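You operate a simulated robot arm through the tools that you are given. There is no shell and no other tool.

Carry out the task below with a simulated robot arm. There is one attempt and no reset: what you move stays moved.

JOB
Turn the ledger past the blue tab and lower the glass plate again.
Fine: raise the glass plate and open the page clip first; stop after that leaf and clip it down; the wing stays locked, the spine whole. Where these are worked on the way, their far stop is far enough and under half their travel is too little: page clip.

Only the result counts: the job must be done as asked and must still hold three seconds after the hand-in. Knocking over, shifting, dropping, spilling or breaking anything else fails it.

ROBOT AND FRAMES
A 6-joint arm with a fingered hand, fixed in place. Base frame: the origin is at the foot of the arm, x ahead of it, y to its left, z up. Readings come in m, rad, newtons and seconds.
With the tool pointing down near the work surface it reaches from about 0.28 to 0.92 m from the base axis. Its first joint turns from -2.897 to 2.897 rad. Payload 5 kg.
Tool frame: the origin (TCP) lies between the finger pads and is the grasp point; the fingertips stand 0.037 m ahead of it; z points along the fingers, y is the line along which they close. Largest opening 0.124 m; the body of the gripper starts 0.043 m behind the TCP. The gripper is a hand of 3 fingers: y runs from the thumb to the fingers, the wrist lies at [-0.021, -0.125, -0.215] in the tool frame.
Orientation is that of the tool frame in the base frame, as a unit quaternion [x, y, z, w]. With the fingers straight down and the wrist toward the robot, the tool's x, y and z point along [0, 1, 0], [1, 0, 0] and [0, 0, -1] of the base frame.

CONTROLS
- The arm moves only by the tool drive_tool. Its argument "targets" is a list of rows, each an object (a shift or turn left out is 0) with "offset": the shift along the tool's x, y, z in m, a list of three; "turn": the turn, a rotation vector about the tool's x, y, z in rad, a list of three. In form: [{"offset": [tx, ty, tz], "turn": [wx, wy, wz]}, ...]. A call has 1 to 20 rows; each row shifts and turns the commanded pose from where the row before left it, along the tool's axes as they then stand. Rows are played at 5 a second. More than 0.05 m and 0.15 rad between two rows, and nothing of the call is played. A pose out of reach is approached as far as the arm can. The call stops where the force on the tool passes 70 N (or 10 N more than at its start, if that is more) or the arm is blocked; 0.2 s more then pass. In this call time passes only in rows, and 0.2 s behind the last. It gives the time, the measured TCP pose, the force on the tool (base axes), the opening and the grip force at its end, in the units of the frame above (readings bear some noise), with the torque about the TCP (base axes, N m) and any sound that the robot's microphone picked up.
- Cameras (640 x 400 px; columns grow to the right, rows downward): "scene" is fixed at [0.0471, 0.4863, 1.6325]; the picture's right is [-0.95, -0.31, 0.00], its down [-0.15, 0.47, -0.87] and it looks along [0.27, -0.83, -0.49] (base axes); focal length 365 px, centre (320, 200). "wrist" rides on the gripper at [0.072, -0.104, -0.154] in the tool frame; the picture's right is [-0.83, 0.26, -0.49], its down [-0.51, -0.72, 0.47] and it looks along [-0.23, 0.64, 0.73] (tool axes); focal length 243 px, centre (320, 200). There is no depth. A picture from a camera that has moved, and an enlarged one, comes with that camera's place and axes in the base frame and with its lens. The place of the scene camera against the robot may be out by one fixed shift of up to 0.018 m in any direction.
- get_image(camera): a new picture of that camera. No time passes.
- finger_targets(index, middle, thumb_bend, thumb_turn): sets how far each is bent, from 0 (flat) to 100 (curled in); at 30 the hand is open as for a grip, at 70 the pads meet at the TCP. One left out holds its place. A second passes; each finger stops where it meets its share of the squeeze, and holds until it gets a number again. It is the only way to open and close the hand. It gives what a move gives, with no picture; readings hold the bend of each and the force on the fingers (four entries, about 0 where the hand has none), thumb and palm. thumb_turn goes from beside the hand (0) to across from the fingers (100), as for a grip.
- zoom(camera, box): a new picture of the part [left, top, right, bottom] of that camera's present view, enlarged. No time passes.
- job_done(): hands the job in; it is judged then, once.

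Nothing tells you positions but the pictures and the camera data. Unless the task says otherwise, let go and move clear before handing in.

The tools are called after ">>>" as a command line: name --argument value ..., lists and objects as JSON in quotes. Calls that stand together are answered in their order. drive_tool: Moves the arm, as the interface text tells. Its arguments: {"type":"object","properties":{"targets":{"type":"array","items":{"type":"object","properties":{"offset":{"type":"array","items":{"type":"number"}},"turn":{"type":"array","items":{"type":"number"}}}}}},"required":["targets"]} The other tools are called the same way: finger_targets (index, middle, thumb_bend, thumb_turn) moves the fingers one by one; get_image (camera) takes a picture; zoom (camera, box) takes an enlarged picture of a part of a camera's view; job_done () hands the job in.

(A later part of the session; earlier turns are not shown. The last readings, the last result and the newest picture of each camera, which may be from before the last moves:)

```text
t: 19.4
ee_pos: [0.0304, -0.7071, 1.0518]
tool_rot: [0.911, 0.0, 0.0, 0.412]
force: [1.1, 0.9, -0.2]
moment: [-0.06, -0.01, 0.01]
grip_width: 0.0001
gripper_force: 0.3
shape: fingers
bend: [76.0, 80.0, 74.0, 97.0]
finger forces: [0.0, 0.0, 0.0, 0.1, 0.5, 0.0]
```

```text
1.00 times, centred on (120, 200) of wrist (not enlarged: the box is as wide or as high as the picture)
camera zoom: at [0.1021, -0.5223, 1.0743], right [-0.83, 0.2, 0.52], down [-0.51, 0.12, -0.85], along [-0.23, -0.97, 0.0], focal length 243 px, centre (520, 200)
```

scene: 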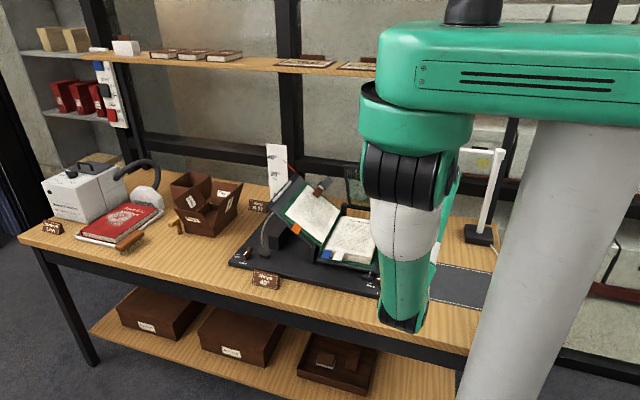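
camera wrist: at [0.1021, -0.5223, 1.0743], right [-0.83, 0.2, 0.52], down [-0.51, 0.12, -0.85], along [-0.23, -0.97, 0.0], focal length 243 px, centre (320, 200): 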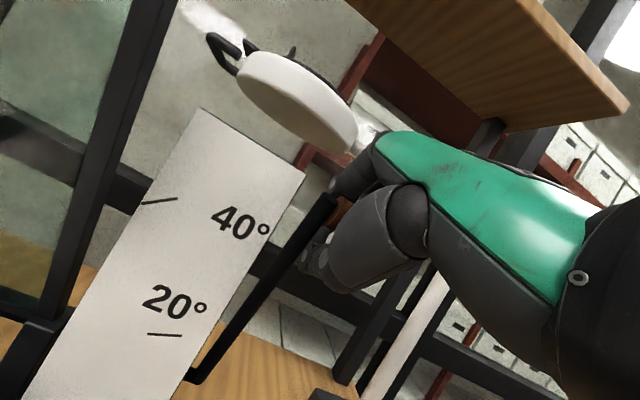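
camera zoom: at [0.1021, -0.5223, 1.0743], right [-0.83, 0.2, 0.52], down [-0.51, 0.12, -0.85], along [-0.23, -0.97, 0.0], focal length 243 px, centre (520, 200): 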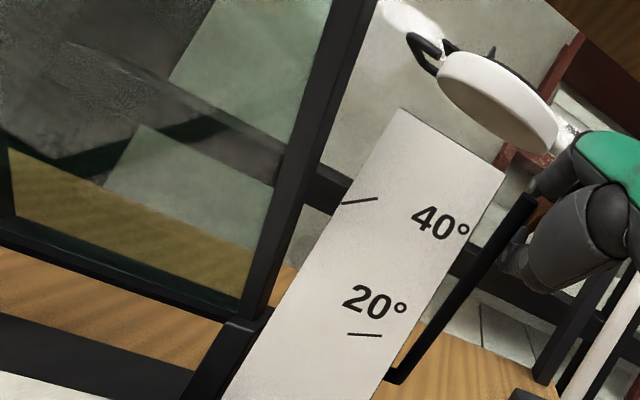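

The plate still appears to lean forward, at about 72–75°. I'll back the hand off slightly inside the cage to test whether the plate holds by friction or follows.

>>> drive_tool --targets '[{"offset": [0, -0.004, -0.0045]}, {"offset": [0, -0.004, -0.0045]}]'

>>> zoom --camera "wrist" --box '[240, 80, 440, 300]'

>>> zoom --camera "scene" --box '[330, 140, 380, 220]'

```text
t: 20.0
ee_pos: [0.0296, -0.6958, 1.0522]
tool_rot: [0.911, 0.002, 0.001, 0.413]
force: [0.3, -0.2, -0.6]
moment: [-0.02, -0.02, -0.03]
grip_width: 0.0
gripper_force: 0.6
shape: fingers
bend: [76.0, 80.0, 74.0, 97.0]
finger forces: [0.0, 0.1, 0.0, 0.0, 0.7, 0.1]
```

```text
1.82 times, centred on (340, 190) of wrist
camera zoom: at [0.1015, -0.5108, 1.0742], right [-0.83, 0.19, 0.52], down [-0.51, 0.12, -0.85], along [-0.23, -0.97, 0.0], focal length 441 px, centre (284, 218)
```

zoom: 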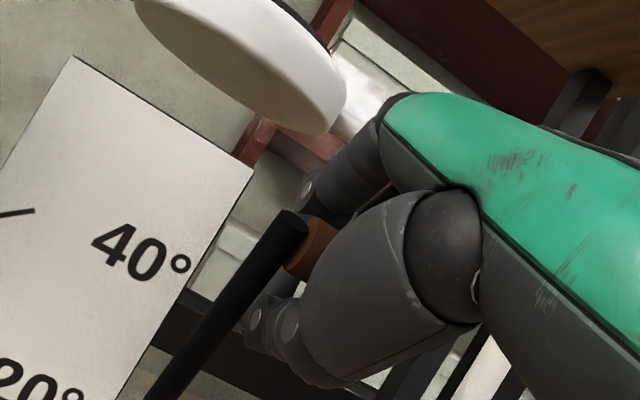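

```text
5.00 times, centred on (355, 180) of scene
camera zoom: at [0.0471, 0.4863, 1.6325], right [-0.95, -0.31, 0.0], down [-0.15, 0.47, -0.87], along [0.27, -0.83, -0.49], focal length 1827 px, centre (145, 300)
```

zoom: 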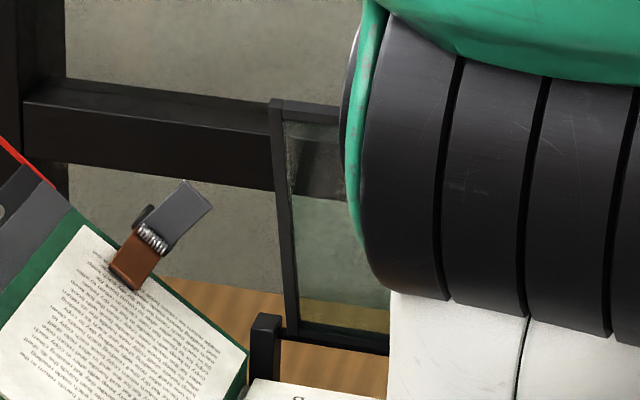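

The plate follows the hand, so there's no friction hold, and passing vertical in this grip would push my knuckles into the lamp arm. I'll lower the plate the same way and lift it again with the fingers in front of and below the handle, so the hand stays clear of the lamp.

>>> drive_tool --targets '[{"offset": [0, -0.0057, -0.0046], "turn": [0.0625, 0, 0]}, {"offset": [0, -0.006, -0.0042], "turn": [0.0625, 0, 0]}, {"offset": [0, -0.0063, -0.0038], "turn": [0.0625, 0, 0]}, {"offset": [0, -0.0065, -0.0034], "turn": [0.0625, 0, 0]}, {"offset": [0, -0.0085, -0.0032], "turn": [0.08, 0, 0]}, {"offset": [0, -0.0087, -0.0025], "turn": [0.08, 0, 0]}, {"offset": [0, -0.0089, -0.0017], "turn": [0.08, 0, 0]}]'

```text
t: 21.6
ee_pos: [0.0281, -0.6385, 1.0433]
tool_rot: [0.984, 0.002, 0.001, 0.179]
force: [-0.9, 0.6, -0.8]
moment: [0.0, 0.02, -0.01]
grip_width: 0.0002
gripper_force: 0.0
shape: fingers
bend: [76.0, 80.0, 74.0, 97.0]
finger forces: [0.0, 0.0, 0.1, 0.1, 0.6, 0.0]
```

>>> drive_tool --targets '[{"offset": [0, -0.0099, 0.0001], "turn": [0.12, 0, 0]}, {"offset": [0, -0.0098, 0.0013], "turn": [0.12, 0, 0]}, {"offset": [0, -0.0095, 0.0025], "turn": [0.12, 0, 0]}, {"offset": [0, -0.0104, 0.008]}, {"offset": [0, -0.0104, 0.008]}, {"offset": [0, -0.0104, 0.008]}, {"offset": [0, -0.008, 0.0104]}, {"offset": [0, -0.008, 0.0104]}, {"offset": [0, -0.008, 0.0104]}]'

>>> get_image --camera "wrist"

```text
t: 23.6
ee_pos: [0.0293, -0.5581, 0.976]
tool_rot: [1.0, 0.002, 0.0, 0.0]
force: [1.9, -2.4, -2.0]
moment: [0.02, -0.02, 0.04]
grip_width: 0.0
gripper_force: 1.6
shape: fingers
bend: [76.0, 80.0, 74.0, 97.0]
finger forces: [0.0, 2.8, 0.0, 0.0, 0.1, 0.0]
```

```text
taken
camera wrist: at [0.1002, -0.4536, 1.129], right [-0.83, -0.26, 0.49], down [-0.51, 0.72, -0.47], along [-0.23, -0.64, -0.73], focal length 243 px, centre (320, 200)
```

wrist: 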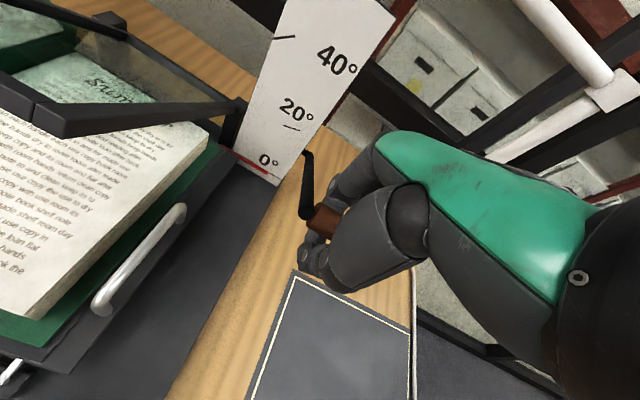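

>>> drive_tool --targets '[{"offset": [0, -0.005, 0.012]}, {"offset": [0, -0.005, 0.012]}, {"offset": [0, -0.004, 0.012]}, {"offset": [0, -0.0012, 0.0117]}, {"offset": [0, -0.0008, 0.0117]}, {"offset": [0, 0, 0.0117]}, {"offset": [0, 0, 0.0117]}]'

>>> get_image --camera "wrist"

```text
t: 25.2
ee_pos: [0.0307, -0.5397, 0.8944]
tool_rot: [1.0, 0.002, 0.0, -0.001]
force: [-1.8, 6.9, -0.6]
moment: [-0.09, -0.02, 0.04]
grip_width: 0.0
gripper_force: 3.0
shape: fingers
bend: [76.0, 80.0, 74.0, 97.0]
finger forces: [0.1, 0.3, 0.0, 0.0, 6.1, 0.1]
```

```text
taken
camera wrist: at [0.1014, -0.4361, 1.0453], right [-0.83, -0.26, 0.49], down [-0.51, 0.72, -0.47], along [-0.23, -0.64, -0.73], focal length 243 px, centre (320, 200)
```

wrist: 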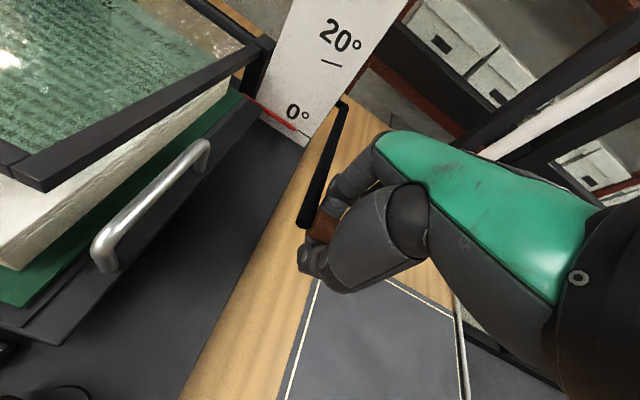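

The plate is down again. I'll open, rise clear, and reshape the hand: fingers straight, thumb folded away.

>>> finger_targets --index 30 --middle 30 --thumb_bend 30

>>> drive_tool --targets '[{"offset": [0, 0, -0.03]}, {"offset": [0, 0, -0.04]}, {"offset": [-0.005, -0.02, -0.04]}, {"offset": [0, -0.03, -0.02]}]'

>>> finger_targets --thumb_bend 100

>>> get_image --camera "wrist"

```text
t: 26.2
ee_pos: [0.0293, -0.5402, 0.8935]
tool_rot: [1.0, 0.003, 0.0, 0.0]
force: [0.6, 0.0, 0.4]
moment: [-0.01, 0.02, -0.02]
grip_width: 0.1284
gripper_force: 0.1
shape: fingers
bend: [30.0, 30.0, 30.0, 97.0]
finger forces: [0.0, 0.0, 0.0, 0.0, 0.0, 0.1]
```

```text
t: 27.2
ee_pos: [0.023, -0.4906, 1.022]
tool_rot: [1.0, 0.002, 0.0, 0.001]
force: [-0.3, -0.4, -0.7]
moment: [-0.02, -0.03, 0.01]
grip_width: 0.1286
gripper_force: 0.1
shape: fingers
bend: [30.0, 30.0, 30.0, 97.0]
finger forces: [0.0, 0.0, 0.0, 0.1, 0.1, 0.0]
```

```text
t: 28.2
ee_pos: [0.0233, -0.4908, 1.0231]
tool_rot: [1.0, 0.002, -0.001, 0.0]
force: [-1.1, 0.8, -0.6]
moment: [0.0, 0.01, 0.0]
grip_width: 0.0362
gripper_force: 0.1
shape: fingers
bend: [29.0, 30.0, 97.0, 97.0]
finger forces: [0.0, 0.0, 0.0, 0.0, 0.0, 0.0]
```

```text
taken
camera wrist: at [0.095, -0.387, 1.1746], right [-0.83, -0.26, 0.49], down [-0.51, 0.72, -0.47], along [-0.23, -0.64, -0.73], focal length 243 px, centre (320, 200)
```

wrist: 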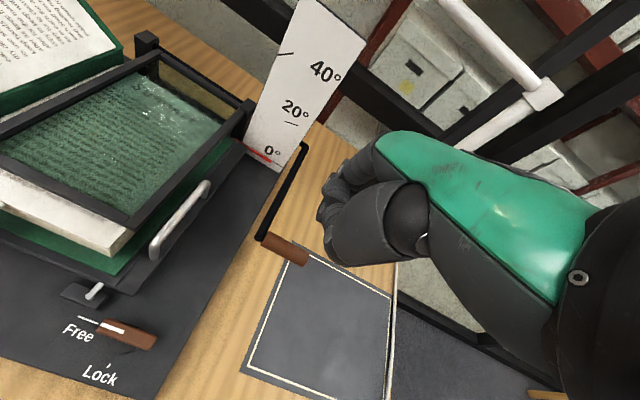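

>>> drive_tool --targets '[{"turn": [-0.12, 0, 0]}, {"turn": [-0.12, 0, 0]}, {"turn": [-0.12, 0, 0]}, {"turn": [-0.12, 0, 0]}, {"turn": [-0.12, 0, 0]}]'

>>> get_image --camera "wrist"

>>> get_image --camera "scene"

```text
t: 29.4
ee_pos: [0.0231, -0.4906, 1.0229]
tool_rot: [0.955, 0.001, 0.001, 0.296]
force: [-0.2, 0.3, 0.0]
moment: [0.01, -0.02, -0.01]
grip_width: 0.036
gripper_force: 0.0
shape: fingers
bend: [29.0, 30.0, 97.0, 97.0]
finger forces: [0.1, 0.0, 0.1, 0.0, 0.0, 0.0]
```

```text
taken
camera wrist: at [0.0954, -0.3175, 1.0888], right [-0.83, 0.06, 0.55], down [-0.51, 0.33, -0.8], along [-0.23, -0.94, -0.24], focal length 243 px, centre (320, 200)
```

wrist: 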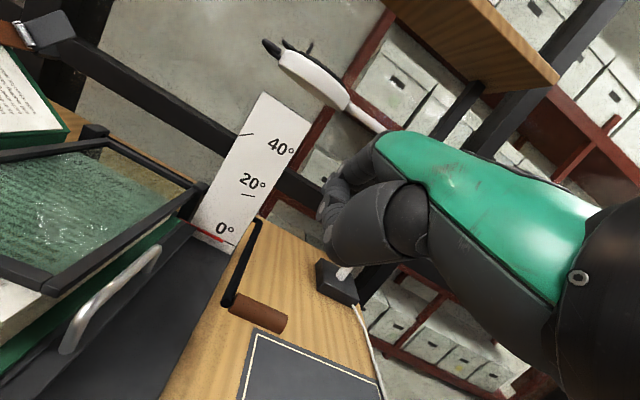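

```text
taken
```

scene: 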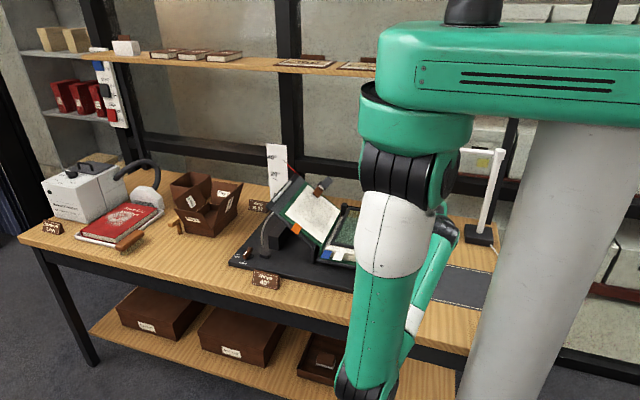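

The tilt is reachable. I'll move in front of the handle and then down so the fingertips can slip beneath it.

>>> drive_tool --targets '[{"offset": [0, -0.033, -0.0226]}, {"offset": [0, -0.033, -0.0226]}]'

>>> drive_tool --targets '[{"offset": [0, -0.017, 0.0248]}, {"offset": [0, -0.017, 0.0248]}]'

>>> get_image --camera "wrist"

>>> get_image --camera "scene"

```text
t: 30.0
ee_pos: [0.0225, -0.4105, 1.0214]
tool_rot: [0.955, 0.001, 0.0, 0.297]
force: [-1.3, -0.2, -0.2]
moment: [0.01, 0.0, 0.06]
grip_width: 0.0363
gripper_force: 0.1
shape: fingers
bend: [29.0, 30.0, 97.0, 97.0]
finger forces: [0.0, 0.1, 0.1, 0.1, 0.0, 0.0]
```

```text
t: 30.6
ee_pos: [0.0239, -0.4086, 0.9604]
tool_rot: [0.955, 0.001, 0.0, 0.295]
force: [0.0, -0.1, 0.2]
moment: [0.0, -0.02, 0.0]
grip_width: 0.0363
gripper_force: 0.1
shape: fingers
bend: [29.0, 30.0, 97.0, 97.0]
finger forces: [0.0, 0.0, 0.0, 0.1, 0.0, 0.0]
```

```text
taken
camera wrist: at [0.0961, -0.2364, 1.0277], right [-0.83, 0.06, 0.55], down [-0.51, 0.33, -0.8], along [-0.23, -0.94, -0.24], focal length 243 px, centre (320, 200)
```

wrist: 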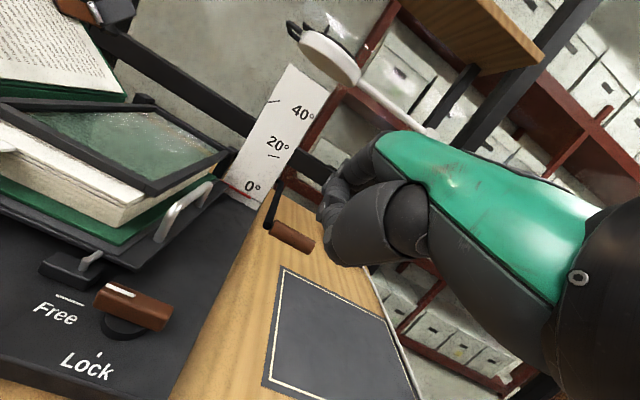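

```text
taken
```

scene: 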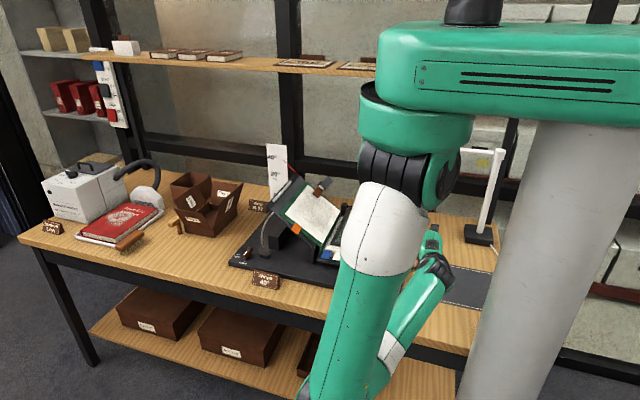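

>>> drive_tool --targets '[{"offset": [0, -0.0148, 0.0216]}, {"offset": [0, -0.0148, 0.0216]}, {"offset": [0, -0.0148, 0.0216]}]'

>>> get_image --camera "wrist"

>>> get_image --camera "scene"

```text
t: 31.4
ee_pos: [0.0227, -0.4113, 0.8842]
tool_rot: [0.955, 0.001, 0.0, 0.295]
force: [0.9, 0.1, 0.1]
moment: [0.0, 0.03, -0.02]
grip_width: 0.0362
gripper_force: 0.1
shape: fingers
bend: [29.0, 30.0, 97.0, 97.0]
finger forces: [0.0, 0.0, 0.0, 0.1, 0.1, 0.1]
```

```text
taken
camera wrist: at [0.0943, -0.2386, 0.9516], right [-0.83, 0.06, 0.55], down [-0.51, 0.33, -0.8], along [-0.23, -0.94, -0.24], focal length 243 px, centre (320, 200)
```

wrist: 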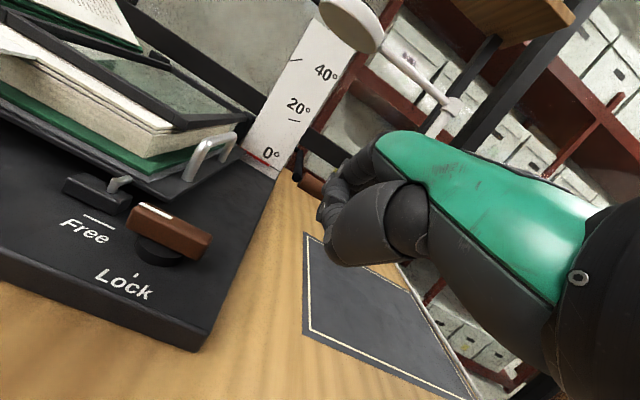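

```text
taken
```

scene: 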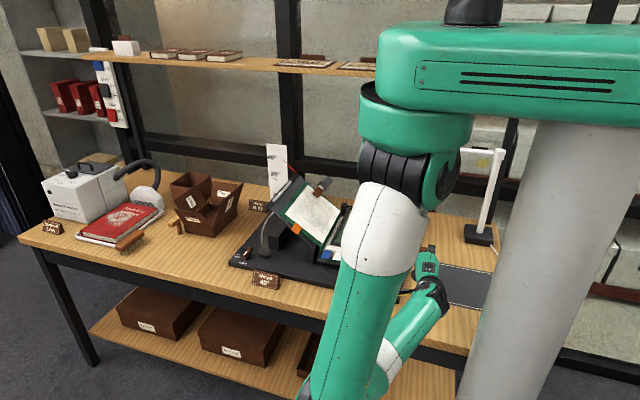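

The tips are in front of the handle now. I'll go down a bit more, then slide the tips under it.

>>> drive_tool --targets '[{"offset": [0, -0.011, 0.0161]}, {"offset": [0, -0.011, 0.0161]}]'

>>> drive_tool --targets '[{"offset": [0, 0.0124, 0.0085]}, {"offset": [0, 0.0124, 0.0085]}, {"offset": [0, 0.0124, 0.0085]}]'

>>> zoom --camera "wrist" --box '[220, 80, 460, 300]'

```text
t: 32.0
ee_pos: [0.0217, -0.4112, 0.8451]
tool_rot: [0.955, 0.0, -0.001, 0.296]
force: [0.0, 0.7, 0.4]
moment: [0.0, 0.0, -0.01]
grip_width: 0.0362
gripper_force: 0.0
shape: fingers
bend: [29.0, 30.0, 97.0, 97.0]
finger forces: [0.1, 0.1, 0.0, 0.1, 0.0, 0.0]
```

```text
t: 32.8
ee_pos: [0.023, -0.452, 0.8442]
tool_rot: [0.956, 0.001, 0.001, 0.294]
force: [-1.3, 18.6, -1.1]
moment: [-0.55, -0.07, -0.43]
grip_width: 0.0363
gripper_force: 7.6
shape: fingers
bend: [29.0, 36.0, 97.0, 97.0]
finger forces: [0.0, 16.7, 0.0, 0.0, 0.1, 0.0]
```

```text
1.82 times, centred on (340, 190) of wrist
camera zoom: at [0.095, -0.2798, 0.9102], right [-0.83, 0.06, 0.55], down [-0.51, 0.33, -0.8], along [-0.23, -0.94, -0.25], focal length 441 px, centre (284, 218)
```

zoom: 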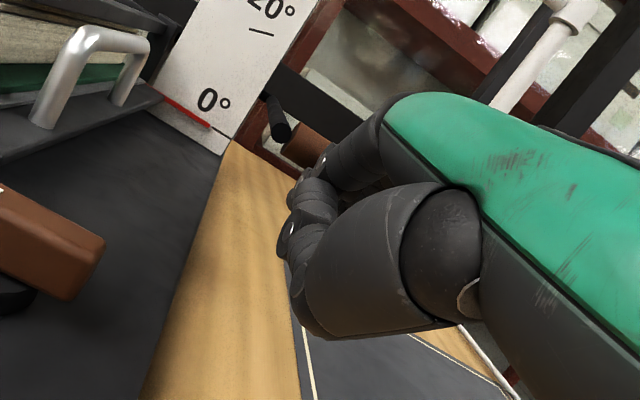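

The middle finger bumped the front of the handle. I'll back off, bend the fingers a little more so their tips sit lower, and tilt slightly further.

>>> drive_tool --targets '[{"offset": [0, -0.0206, -0.0141]}, {"offset": [0, -0.0206, -0.0141]}, {"turn": [-0.1, 0, 0]}, {"turn": [-0.1, 0, 0]}]'

>>> finger_targets --index 45 --middle 45 --thumb_bend 92

>>> get_image --camera "wrist"

>>> get_image --camera "scene"

```text
t: 33.8
ee_pos: [0.0231, -0.4051, 0.8445]
tool_rot: [0.921, 0.0, 0.0, 0.39]
force: [0.5, -0.5, 0.8]
moment: [0.02, 0.03, -0.01]
grip_width: 0.0362
gripper_force: 0.1
shape: fingers
bend: [29.0, 30.0, 97.0, 97.0]
finger forces: [0.0, 0.0, 0.1, 0.0, 0.1, 0.1]
```

```text
t: 34.8
ee_pos: [0.0239, -0.4056, 0.8441]
tool_rot: [0.921, 0.002, 0.001, 0.39]
force: [1.2, -0.8, 0.4]
moment: [0.01, -0.02, -0.02]
grip_width: 0.0236
gripper_force: 0.1
shape: fingers
bend: [43.0, 45.0, 92.0, 97.0]
finger forces: [0.1, 0.0, 0.0, 0.0, 0.0, 0.1]
```

```text
taken
camera wrist: at [0.095, -0.2228, 0.8757], right [-0.83, 0.17, 0.53], down [-0.51, 0.16, -0.85], along [-0.23, -0.97, -0.05], focal length 243 px, centre (320, 200)
```

wrist: 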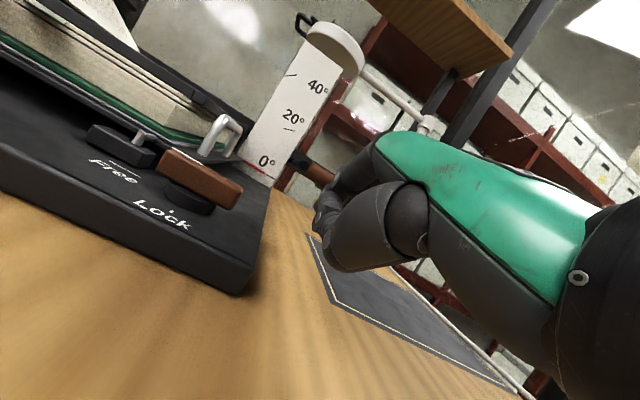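

```text
taken
```

scene: 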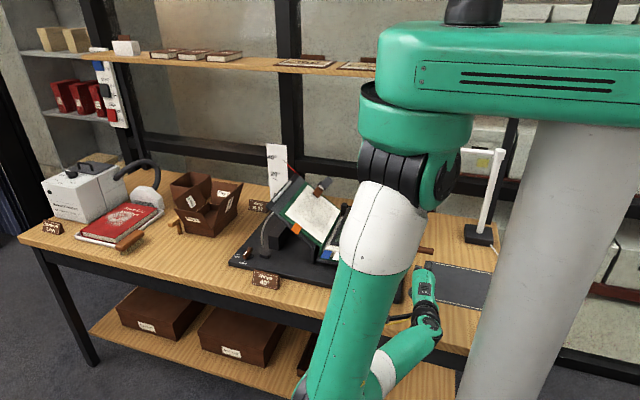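

>>> drive_tool --targets '[{"offset": [0, 0.0143, 0.0147]}, {"offset": [0, 0.0143, 0.0147]}]'

>>> drive_tool --targets '[{"offset": [0, 0.007, 0.0072]}, {"offset": [0, 0.007, 0.0072]}]'

>>> zoom --camera "wrist" --box '[220, 80, 460, 300]'

```text
t: 35.4
ee_pos: [0.0233, -0.4477, 0.8429]
tool_rot: [0.921, 0.001, 0.0, 0.39]
force: [0.4, -0.4, 0.3]
moment: [0.0, 0.0, 0.02]
grip_width: 0.0239
gripper_force: 0.0
shape: fingers
bend: [43.0, 45.0, 92.0, 97.0]
finger forces: [0.0, 0.1, 0.0, 0.1, 0.0, 0.0]
```

```text
t: 36.0
ee_pos: [0.0247, -0.4662, 0.8448]
tool_rot: [0.921, 0.001, 0.001, 0.389]
force: [-0.1, 10.0, -0.1]
moment: [-0.31, 0.01, -0.16]
grip_width: 0.0241
gripper_force: 3.9
shape: fingers
bend: [43.0, 47.0, 92.0, 97.0]
finger forces: [0.1, 8.0, 0.0, 0.0, 0.0, 0.0]
```

```text
1.82 times, centred on (340, 190) of wrist
camera zoom: at [0.0959, -0.2832, 0.8752], right [-0.83, 0.17, 0.53], down [-0.51, 0.16, -0.85], along [-0.23, -0.97, -0.05], focal length 441 px, centre (284, 218)
```

zoom: 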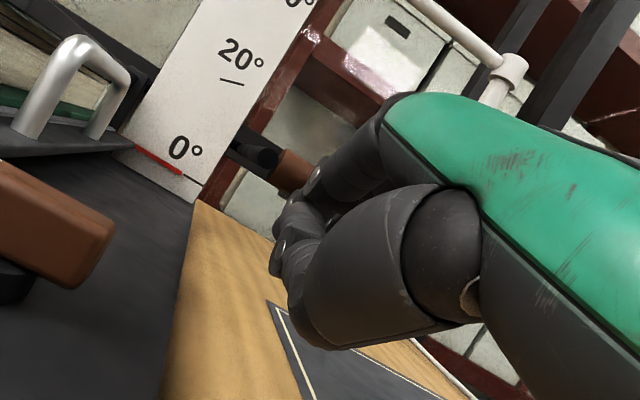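

Contact is on the back of the middle finger, about 3 cm above the TCP, which is the lower front of the handle. I'll try lifting from here.

>>> drive_tool --targets '[{"offset": [0, 0.005, -0.005]}, {"offset": [0, 0.0057, -0.0056]}]'

>>> zoom --camera "wrist" --box '[120, 50, 460, 300]'

```text
t: 36.6
ee_pos: [0.0261, -0.4659, 0.8592]
tool_rot: [0.921, 0.001, 0.001, 0.389]
force: [-0.4, 11.2, -0.4]
moment: [-0.32, -0.05, -0.22]
grip_width: 0.0239
gripper_force: 4.3
shape: fingers
bend: [43.0, 48.0, 92.0, 97.0]
finger forces: [0.0, 8.9, 0.0, 0.0, 0.0, 0.1]
```

```text
1.60 times, centred on (290, 175) of wrist
camera zoom: at [0.0962, -0.2837, 0.8914], right [-0.83, 0.17, 0.53], down [-0.51, 0.16, -0.85], along [-0.23, -0.97, -0.05], focal length 388 px, centre (368, 240)
```

zoom: 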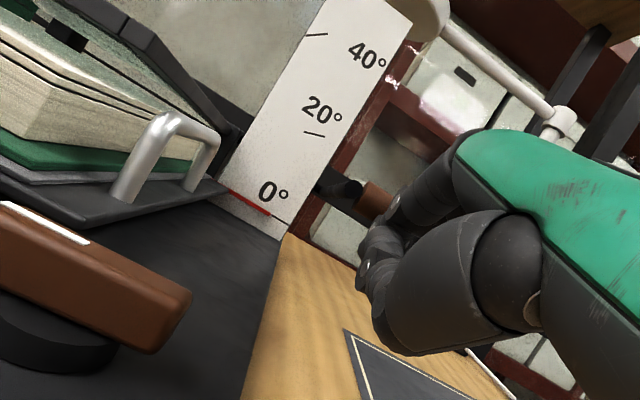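

The handle is lifting with the hand. I'll keep raising it along the arc with a little less pressure.

>>> drive_tool --targets '[{"offset": [0, 0.0055, -0.0093]}, {"offset": [0, 0.007, -0.0077]}]'

>>> get_image --camera "wrist"

```text
t: 37.2
ee_pos: [0.0239, -0.4627, 0.8827]
tool_rot: [0.921, 0.001, 0.0, 0.39]
force: [-0.1, 1.1, -0.9]
moment: [0.02, -0.02, -0.02]
grip_width: 0.0237
gripper_force: 0.5
shape: fingers
bend: [43.0, 46.0, 92.0, 97.0]
finger forces: [0.1, 1.0, 0.0, 0.0, 0.0, 0.0]
```

```text
taken
camera wrist: at [0.0954, -0.28, 0.9123], right [-0.83, 0.17, 0.53], down [-0.51, 0.16, -0.85], along [-0.23, -0.97, -0.05], focal length 243 px, centre (320, 200)
```

wrist: 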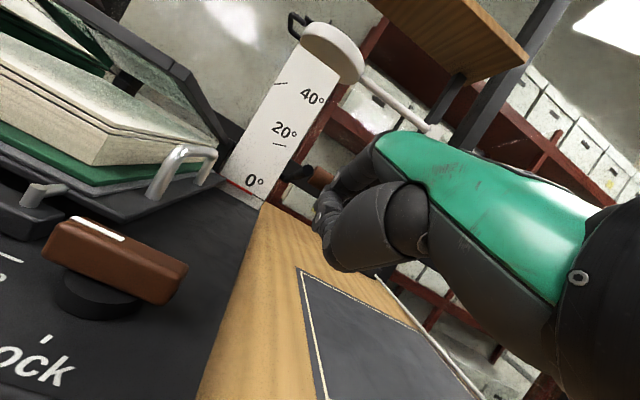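

The plate is rising and the contact is light. I'll continue along the arc to about 40°.

>>> drive_tool --targets '[{"offset": [0, 0.0127, -0.0036]}, {"offset": [0, 0.0128, -0.0036]}, {"offset": [0, 0.0128, -0.0044]}, {"offset": [0, 0.0128, -0.0044]}, {"offset": [0, 0.0133, -0.0022]}, {"offset": [0, 0.0133, -0.0022]}]'

>>> get_image --camera "wrist"

>>> get_image --camera "scene"

```text
t: 38.0
ee_pos: [0.0248, -0.4752, 0.9138]
tool_rot: [0.921, -0.002, -0.001, 0.388]
force: [0.2, 52.9, 11.4]
moment: [-1.87, 0.35, -0.73]
grip_width: 0.0209
gripper_force: 26.6
shape: fingers
bend: [47.0, 51.0, 92.0, 97.0]
finger forces: [9.6, 42.5, 0.1, 0.0, 0.0, 0.0]
stopped in row 3: the force on the tool passed its limit at 75 N (the readings are from after the stop); the commanded pose is now the measured one
```

```text
taken
camera wrist: at [0.0964, -0.2927, 0.9446], right [-0.83, 0.17, 0.53], down [-0.51, 0.17, -0.85], along [-0.23, -0.97, -0.05], focal length 243 px, centre (320, 200)
```

wrist: 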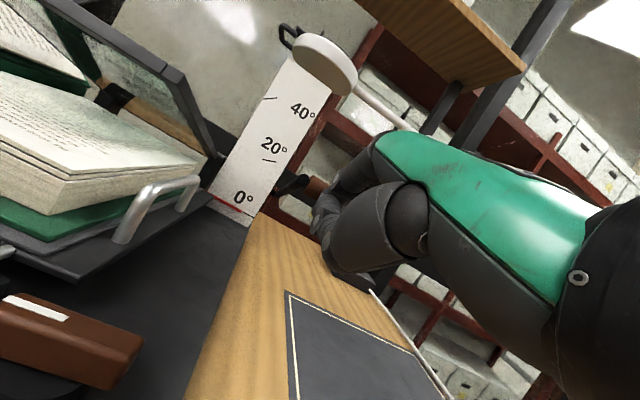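

```text
taken
```

scene: 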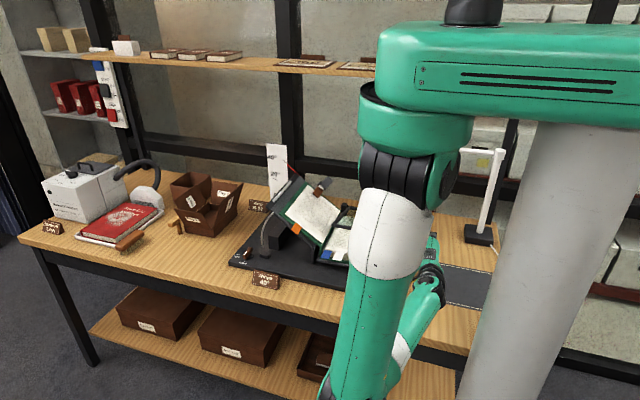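

The push became too radial. I'll ease back outward, away from the hinge, without dropping the handle.

>>> drive_tool --targets '[{"offset": [0, -0.0049, -0.005]}]'

>>> drive_tool --targets '[{"offset": [0, -0.0028, -0.0048]}]'

```text
t: 38.4
ee_pos: [0.0231, -0.4708, 0.9147]
tool_rot: [0.921, 0.001, 0.0, 0.39]
force: [-1.7, 8.4, 1.9]
moment: [-0.35, -0.02, -0.2]
grip_width: 0.0228
gripper_force: 4.5
shape: fingers
bend: [44.0, 47.0, 91.0, 97.0]
finger forces: [0.0, 8.1, 0.0, 0.1, 0.1, 0.0]
```

```text
t: 38.8
ee_pos: [0.0239, -0.4657, 0.9159]
tool_rot: [0.921, 0.0, 0.0, 0.389]
force: [0.9, 1.2, -1.7]
moment: [0.05, -0.01, 0.06]
grip_width: 0.0229
gripper_force: 0.9
shape: fingers
bend: [44.0, 45.0, 91.0, 97.0]
finger forces: [0.8, 0.5, 0.0, 0.0, 0.0, 0.1]
```

Forces are back to about 1 N. With the refined arc centre I'll proceed in short segments.

>>> drive_tool --targets '[{"offset": [0, 0.0096, -0.0042]}, {"offset": [0, 0.0096, -0.0041]}]'

>>> drive_tool --targets '[{"offset": [0, 0.0126, -0.0033]}, {"offset": [0, 0.0127, -0.0032]}]'

>>> get_image --camera "wrist"

```text
t: 39.4
ee_pos: [0.0244, -0.4708, 0.9348]
tool_rot: [0.921, 0.0, -0.001, 0.389]
force: [0.7, 11.4, 2.9]
moment: [-0.4, 0.05, 0.06]
grip_width: 0.0223
gripper_force: 4.7
shape: fingers
bend: [44.0, 46.0, 91.0, 97.0]
finger forces: [5.1, 4.7, 0.0, 0.0, 0.0, 0.0]
```

```text
t: 40.0
ee_pos: [0.0241, -0.486, 0.9577]
tool_rot: [0.92, 0.0, 0.001, 0.391]
force: [0.5, 34.9, 15.7]
moment: [-1.77, 0.29, -0.42]
grip_width: 0.0216
gripper_force: 16.9
shape: fingers
bend: [45.0, 46.0, 91.0, 97.0]
finger forces: [5.2, 28.3, 0.1, 0.0, 0.1, 0.1]
```

```text
taken
camera wrist: at [0.0962, -0.3033, 0.9877], right [-0.83, 0.17, 0.53], down [-0.51, 0.16, -0.85], along [-0.23, -0.97, -0.05], focal length 243 px, centre (320, 200)
```

wrist: 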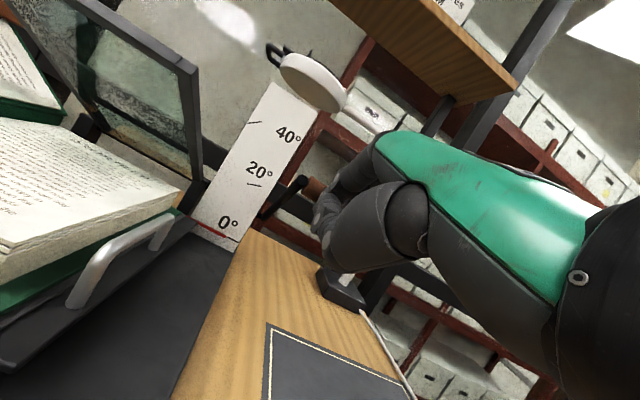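

>>> drive_tool --targets '[{"offset": [0, -0.0021, -0.0029]}]'

>>> drive_tool --targets '[{"offset": [0, 0.0105, -0.0035]}]'

>>> zoom --camera "wrist" --box '[180, 80, 460, 300]'

```text
t: 40.4
ee_pos: [0.0236, -0.484, 0.9554]
tool_rot: [0.922, 0.001, 0.0, 0.388]
force: [0.7, 5.7, 1.9]
moment: [-0.17, 0.01, -0.03]
grip_width: 0.0223
gripper_force: 2.8
shape: fingers
bend: [44.0, 46.0, 91.0, 97.0]
finger forces: [0.3, 4.8, 0.0, 0.0, 0.0, 0.0]
```

```text
t: 40.8
ee_pos: [0.0244, -0.4893, 0.9665]
tool_rot: [0.921, 0.001, 0.001, 0.388]
force: [-0.2, 0.2, -0.4]
moment: [0.07, -0.01, -0.02]
grip_width: 0.0228
gripper_force: 0.3
shape: fingers
bend: [44.0, 46.0, 91.0, 97.0]
finger forces: [0.3, 0.6, 0.1, 0.0, 0.0, 0.1]
```

```text
1.82 times, centred on (320, 190) of wrist
camera zoom: at [0.0958, -0.3055, 0.9975], right [-0.83, 0.17, 0.53], down [-0.51, 0.17, -0.85], along [-0.23, -0.97, -0.05], focal length 441 px, centre (320, 218)
```

zoom: 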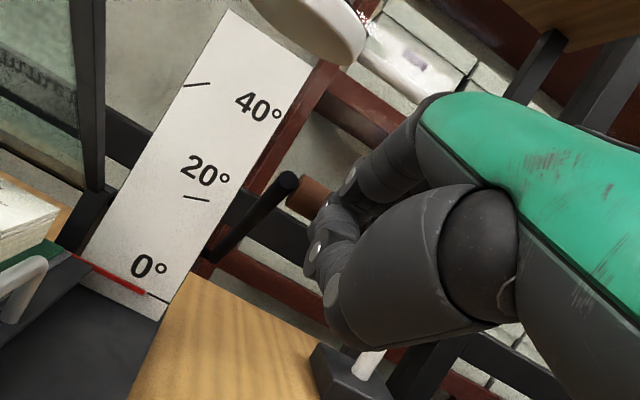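

>>> drive_tool --targets '[{"offset": [0, 0.0128, -0.002]}, {"offset": [0, 0.0128, -0.001]}]'

>>> drive_tool --targets '[{"offset": [0, 0.0128, 0.0003]}, {"offset": [0, 0.0128, 0.0015]}]'

>>> get_image --camera "wrist"

```text
t: 41.4
ee_pos: [0.0243, -0.5039, 0.9854]
tool_rot: [0.921, 0.001, 0.0, 0.389]
force: [-0.1, 2.0, 0.7]
moment: [-0.14, 0.02, 0.0]
grip_width: 0.0229
gripper_force: 1.1
shape: fingers
bend: [44.0, 45.0, 91.0, 97.0]
finger forces: [0.0, 2.0, 0.0, 0.0, 0.1, 0.1]
```

```text
t: 42.0
ee_pos: [0.0222, -0.5225, 1.0024]
tool_rot: [0.921, 0.0, 0.0, 0.389]
force: [0.6, 3.2, 2.1]
moment: [-0.28, 0.04, -0.03]
grip_width: 0.023
gripper_force: 1.8
shape: fingers
bend: [44.0, 45.0, 91.0, 97.0]
finger forces: [0.0, 3.6, 0.0, 0.0, 0.0, 0.0]
```

```text
taken
camera wrist: at [0.0943, -0.3395, 1.0352], right [-0.83, 0.17, 0.53], down [-0.51, 0.16, -0.85], along [-0.23, -0.97, -0.05], focal length 243 px, centre (320, 200)
```

wrist: 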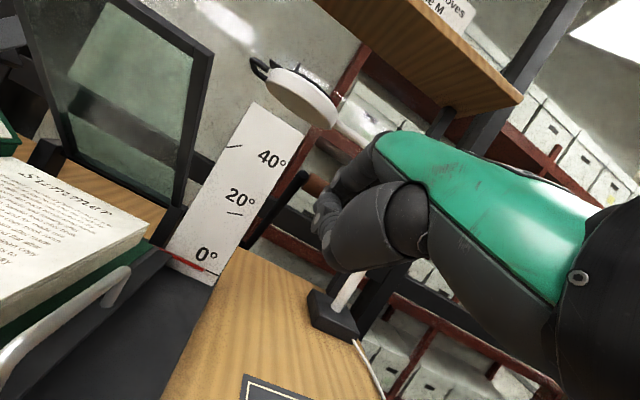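

About 47–50° with light contact. Continuing.

>>> drive_tool --targets '[{"offset": [0, 0.0125, 0.0018]}, {"offset": [0, 0.0123, 0.003]}]'

>>> drive_tool --targets '[{"offset": [0, 0.012, 0.004]}, {"offset": [0, 0.0116, 0.0052]}]'

>>> get_image --camera "wrist"

>>> get_image --camera "scene"

```text
t: 42.6
ee_pos: [0.0219, -0.5437, 1.0173]
tool_rot: [0.921, 0.0, 0.0, 0.388]
force: [0.5, 0.6, 0.1]
moment: [-0.07, -0.02, -0.07]
grip_width: 0.0229
gripper_force: 0.0
shape: fingers
bend: [44.0, 45.0, 91.0, 97.0]
finger forces: [0.0, 0.7, 0.0, 0.1, 0.0, 0.0]
```

```text
t: 43.2
ee_pos: [0.0246, -0.5681, 1.0287]
tool_rot: [0.921, 0.0, 0.001, 0.389]
force: [-0.2, 0.0, -0.6]
moment: [-0.01, 0.01, -0.04]
grip_width: 0.0228
gripper_force: 0.2
shape: fingers
bend: [44.0, 45.0, 91.0, 97.0]
finger forces: [0.0, 0.5, 0.0, 0.0, 0.0, 0.1]
```

```text
taken
camera wrist: at [0.0963, -0.3848, 1.0599], right [-0.83, 0.17, 0.53], down [-0.51, 0.17, -0.85], along [-0.23, -0.97, -0.05], focal length 243 px, centre (320, 200)
```

wrist: 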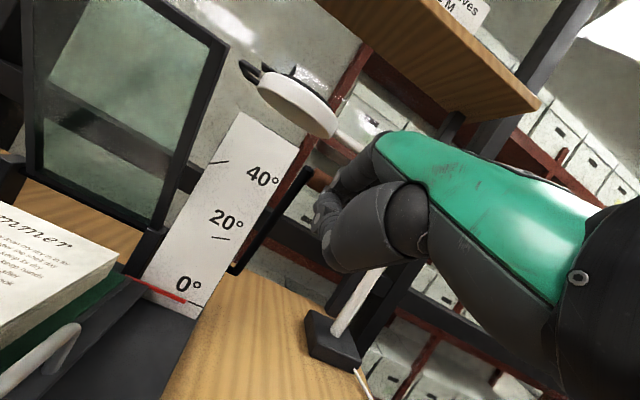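

```text
taken
```

scene: 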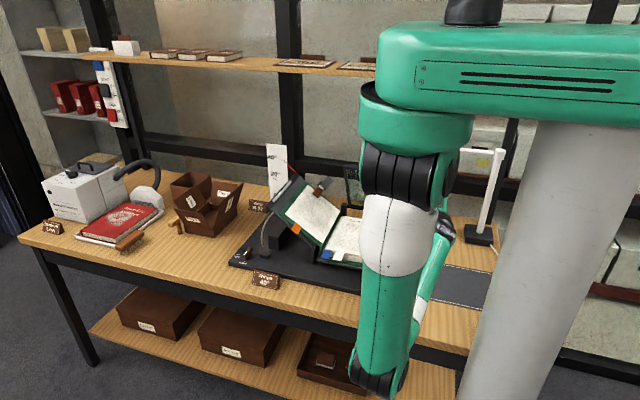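

About 62° now, with the hand well in front of the lamp. Continuing toward and past vertical.

>>> drive_tool --targets '[{"offset": [0, 0.0116, 0.0053]}, {"offset": [0, 0.0112, 0.0062]}]'

>>> drive_tool --targets '[{"offset": [0, 0.0107, 0.0071]}, {"offset": [0, 0.0101, 0.0079]}]'

>>> get_image --camera "wrist"

```text
t: 43.8
ee_pos: [0.0251, -0.5915, 1.0388]
tool_rot: [0.921, 0.001, 0.001, 0.389]
force: [-0.1, 0.2, -1.0]
moment: [0.0, 0.02, -0.01]
grip_width: 0.0227
gripper_force: 0.3
shape: fingers
bend: [44.0, 45.0, 91.0, 97.0]
finger forces: [0.0, 0.2, 0.1, 0.0, 0.0, 0.1]
```

```text
t: 44.4
ee_pos: [0.024, -0.6175, 1.0431]
tool_rot: [0.921, 0.0, 0.001, 0.389]
force: [0.8, 0.0, 0.8]
moment: [-0.02, 0.0, 0.0]
grip_width: 0.0228
gripper_force: 0.0
shape: fingers
bend: [44.0, 45.0, 91.0, 97.0]
finger forces: [0.0, 0.0, 0.1, 0.1, 0.1, 0.0]
```

```text
taken
camera wrist: at [0.0956, -0.4337, 1.0747], right [-0.83, 0.17, 0.53], down [-0.51, 0.16, -0.85], along [-0.23, -0.97, -0.05], focal length 243 px, centre (320, 200)
```

wrist: 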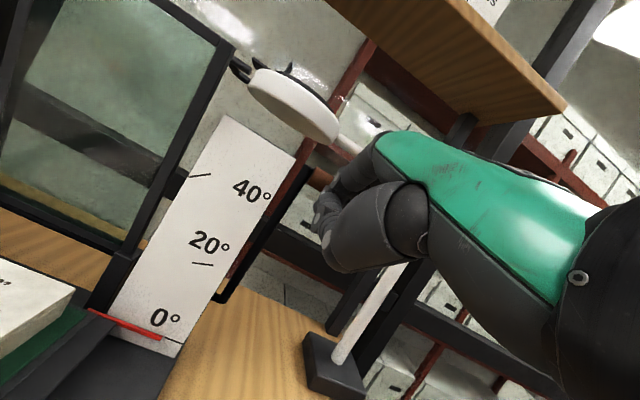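

>>> drive_tool --targets '[{"offset": [0, 0.0096, 0.0085]}, {"offset": [0, 0.0092, 0.0089]}]'

>>> drive_tool --targets '[{"offset": [0, 0.0089, 0.0092]}, {"offset": [0, 0.0086, 0.0095]}]'

>>> get_image --camera "wrist"

>>> get_image --camera "scene"

```text
t: 45.0
ee_pos: [0.0245, -0.6411, 1.0441]
tool_rot: [0.921, 0.0, 0.001, 0.389]
force: [0.4, 0.4, 1.2]
moment: [0.01, -0.02, 0.04]
grip_width: 0.023
gripper_force: 0.0
shape: fingers
bend: [44.0, 45.0, 91.0, 97.0]
finger forces: [0.1, 0.1, 0.0, 0.0, 0.0, 0.0]
```

```text
t: 45.6
ee_pos: [0.0243, -0.6683, 1.0438]
tool_rot: [0.921, 0.001, 0.001, 0.389]
force: [-0.8, -0.4, 0.8]
moment: [-0.01, -0.02, 0.01]
grip_width: 0.0229
gripper_force: 0.1
shape: fingers
bend: [44.0, 45.0, 91.0, 97.0]
finger forces: [0.0, 0.0, 0.0, 0.1, 0.0, 0.0]
```

```text
taken
camera wrist: at [0.0958, -0.4852, 1.0749], right [-0.83, 0.17, 0.53], down [-0.51, 0.16, -0.85], along [-0.23, -0.97, -0.05], focal length 243 px, centre (320, 200)
```

wrist: 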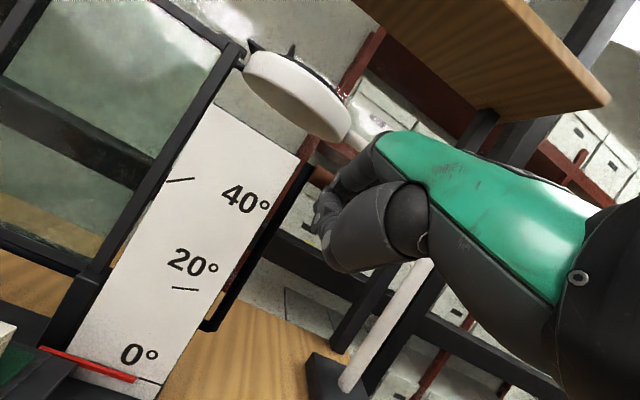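

```text
taken
```

scene: 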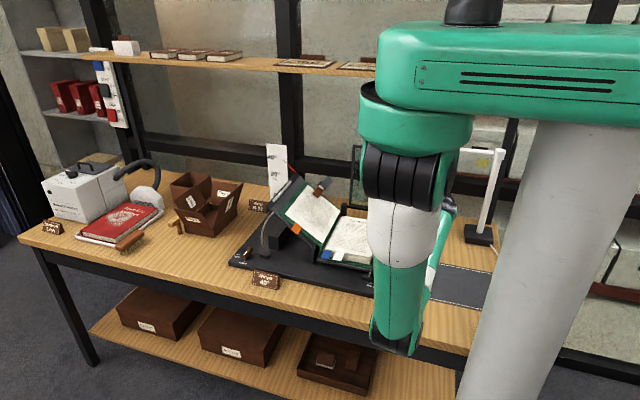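

The plate looks to be past vertical (about 97°), and my fingers feel no load. I'll back off a little to see whether it stays.

>>> drive_tool --targets '[{"offset": [0, -0.009, -0.0092]}, {"offset": [0, -0.009, -0.0092]}]'

>>> get_image --camera "wrist"

>>> zoom --camera "scene" --box '[320, 130, 400, 220]'

```text
t: 46.2
ee_pos: [0.0243, -0.6413, 1.0441]
tool_rot: [0.921, 0.0, 0.001, 0.389]
force: [-0.4, 0.6, 0.0]
moment: [-0.04, 0.0, -0.01]
grip_width: 0.0227
gripper_force: 0.1
shape: fingers
bend: [44.0, 45.0, 91.0, 97.0]
finger forces: [0.0, 0.0, 0.0, 0.0, 0.1, 0.0]
```

```text
taken
camera wrist: at [0.0969, -0.4591, 1.0756], right [-0.83, 0.17, 0.53], down [-0.51, 0.16, -0.85], along [-0.23, -0.97, -0.05], focal length 243 px, centre (320, 200)
```

wrist: 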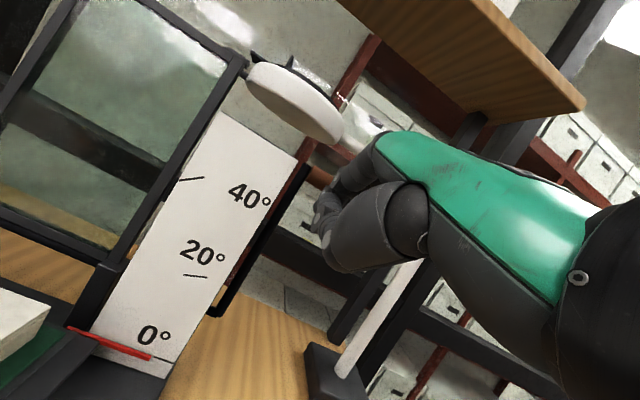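

```text
4.44 times, centred on (360, 175) of scene
camera zoom: at [0.0471, 0.4863, 1.6325], right [-0.95, -0.31, 0.0], down [-0.15, 0.47, -0.87], along [0.27, -0.83, -0.49], focal length 1624 px, centre (142, 311)
```

zoom: 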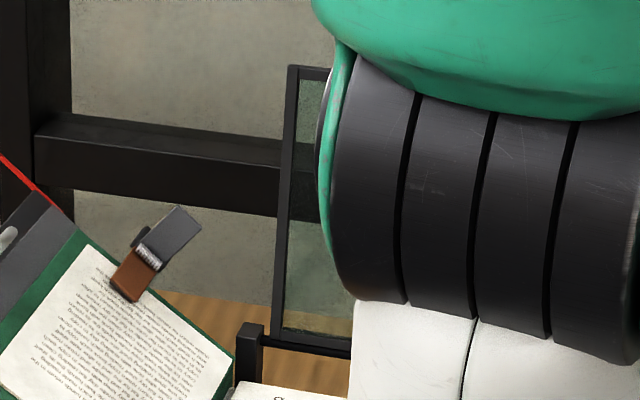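

>>> drive_tool --targets '[{"offset": [0, -0.015, -0.02]}, {"offset": [0, -0.015, -0.02]}, {"offset": [0, -0.015, -0.02]}, {"offset": [0, -0.015, -0.02]}]'

>>> zoom --camera "scene" --box '[320, 130, 400, 220]'

>>> get_image --camera "wrist"

```text
t: 47.2
ee_pos: [0.0248, -0.5429, 1.0572]
tool_rot: [0.921, 0.001, 0.001, 0.389]
force: [-0.2, -0.1, -0.1]
moment: [0.01, 0.0, -0.02]
grip_width: 0.0229
gripper_force: 0.1
shape: fingers
bend: [44.0, 45.0, 91.0, 97.0]
finger forces: [0.0, 0.0, 0.0, 0.0, 0.1, 0.0]
```

```text
4.44 times, centred on (360, 175) of scene
camera zoom: at [0.0471, 0.4863, 1.6325], right [-0.95, -0.31, 0.0], down [-0.15, 0.47, -0.87], along [0.27, -0.83, -0.49], focal length 1624 px, centre (142, 311)
```

zoom: 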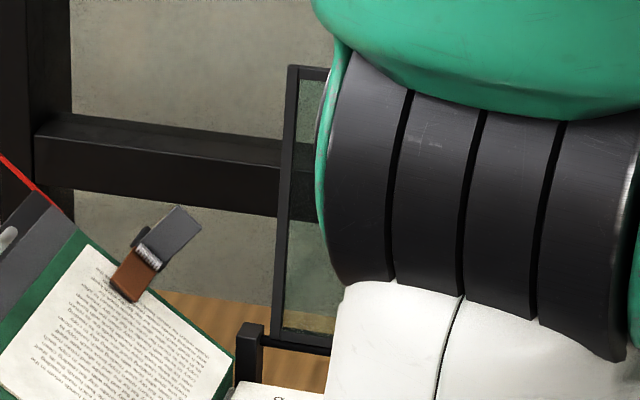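

```text
taken
camera wrist: at [0.0966, -0.3595, 1.0883], right [-0.83, 0.17, 0.53], down [-0.51, 0.16, -0.85], along [-0.23, -0.97, -0.05], focal length 243 px, centre (320, 200)
```

wrist: 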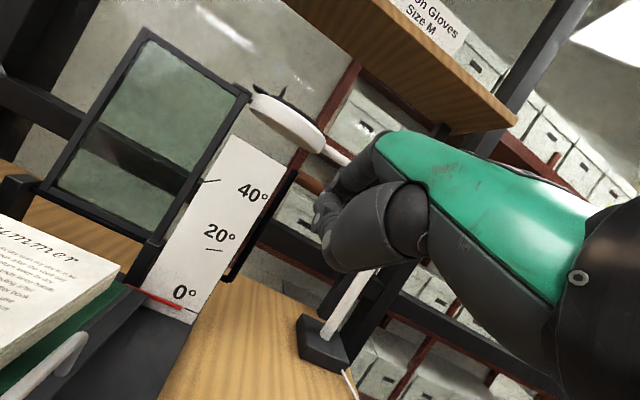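

The plate stays up on its own. Next is the page clip: spring pivot at about (0.423, -0.668, 1.008), gray lever tip at about (0.39, -0.679, 1.039), brown jaw on the page. I'll form a closed "beak" with the fingers and move across above the book.

>>> drive_tool --targets '[{"offset": [0, 0.02, -0.035]}, {"offset": [0, 0.02, -0.035]}, {"offset": [0, 0.02, -0.035], "turn": [0.1, 0, 0]}, {"offset": [0, 0, 0], "turn": [0.1, 0, 0]}]'

>>> finger_targets --index 70 --middle 70 --thumb_bend 70

>>> drive_tool --targets '[{"offset": [0.04, 0, 0]}, {"offset": [0.04, 0, 0]}, {"offset": [0.04, 0, 0]}, {"offset": [0.04, 0, 0]}, {"offset": [0.04, 0, 0]}]'

>>> get_image --camera "wrist"

>>> get_image --camera "scene"

```text
t: 48.2
ee_pos: [0.0245, -0.5097, 1.1728]
tool_rot: [0.955, 0.0, 0.0, 0.296]
force: [0.3, 0.9, 0.8]
moment: [-0.02, 0.02, 0.0]
grip_width: 0.023
gripper_force: 0.1
shape: fingers
bend: [44.0, 45.0, 91.0, 97.0]
finger forces: [0.0, 0.0, 0.0, 0.0, 0.0, 0.0]
```

```text
t: 49.2
ee_pos: [0.025, -0.5086, 1.1717]
tool_rot: [0.956, 0.001, 0.001, 0.295]
force: [0.3, -0.1, -0.2]
moment: [-0.03, 0.0, 0.02]
grip_width: 0.0067
gripper_force: 0.0
shape: fingers
bend: [70.0, 70.0, 70.0, 97.0]
finger forces: [0.0, 0.0, 0.0, 0.0, 0.0, 0.1]
```

```text
t: 50.4
ee_pos: [0.2225, -0.507, 1.1709]
tool_rot: [0.956, 0.0, 0.001, 0.294]
force: [0.0, 0.3, 0.2]
moment: [-0.01, 0.0, -0.02]
grip_width: 0.0066
gripper_force: 0.0
shape: fingers
bend: [70.0, 70.0, 70.0, 97.0]
finger forces: [0.1, 0.0, 0.1, 0.0, 0.1, 0.0]
```

```text
taken
camera wrist: at [0.2948, -0.3356, 1.2379], right [-0.83, 0.06, 0.55], down [-0.51, 0.33, -0.8], along [-0.23, -0.94, -0.24], focal length 243 px, centre (320, 200)
```

wrist: 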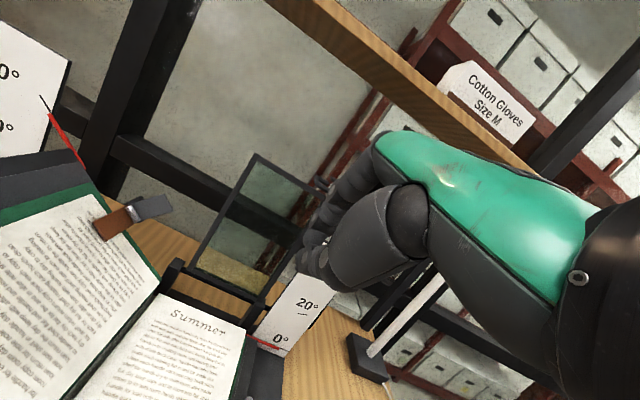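

```text
taken
```

scene: 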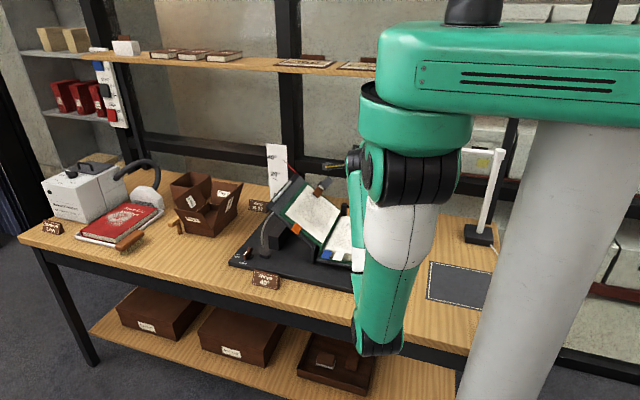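

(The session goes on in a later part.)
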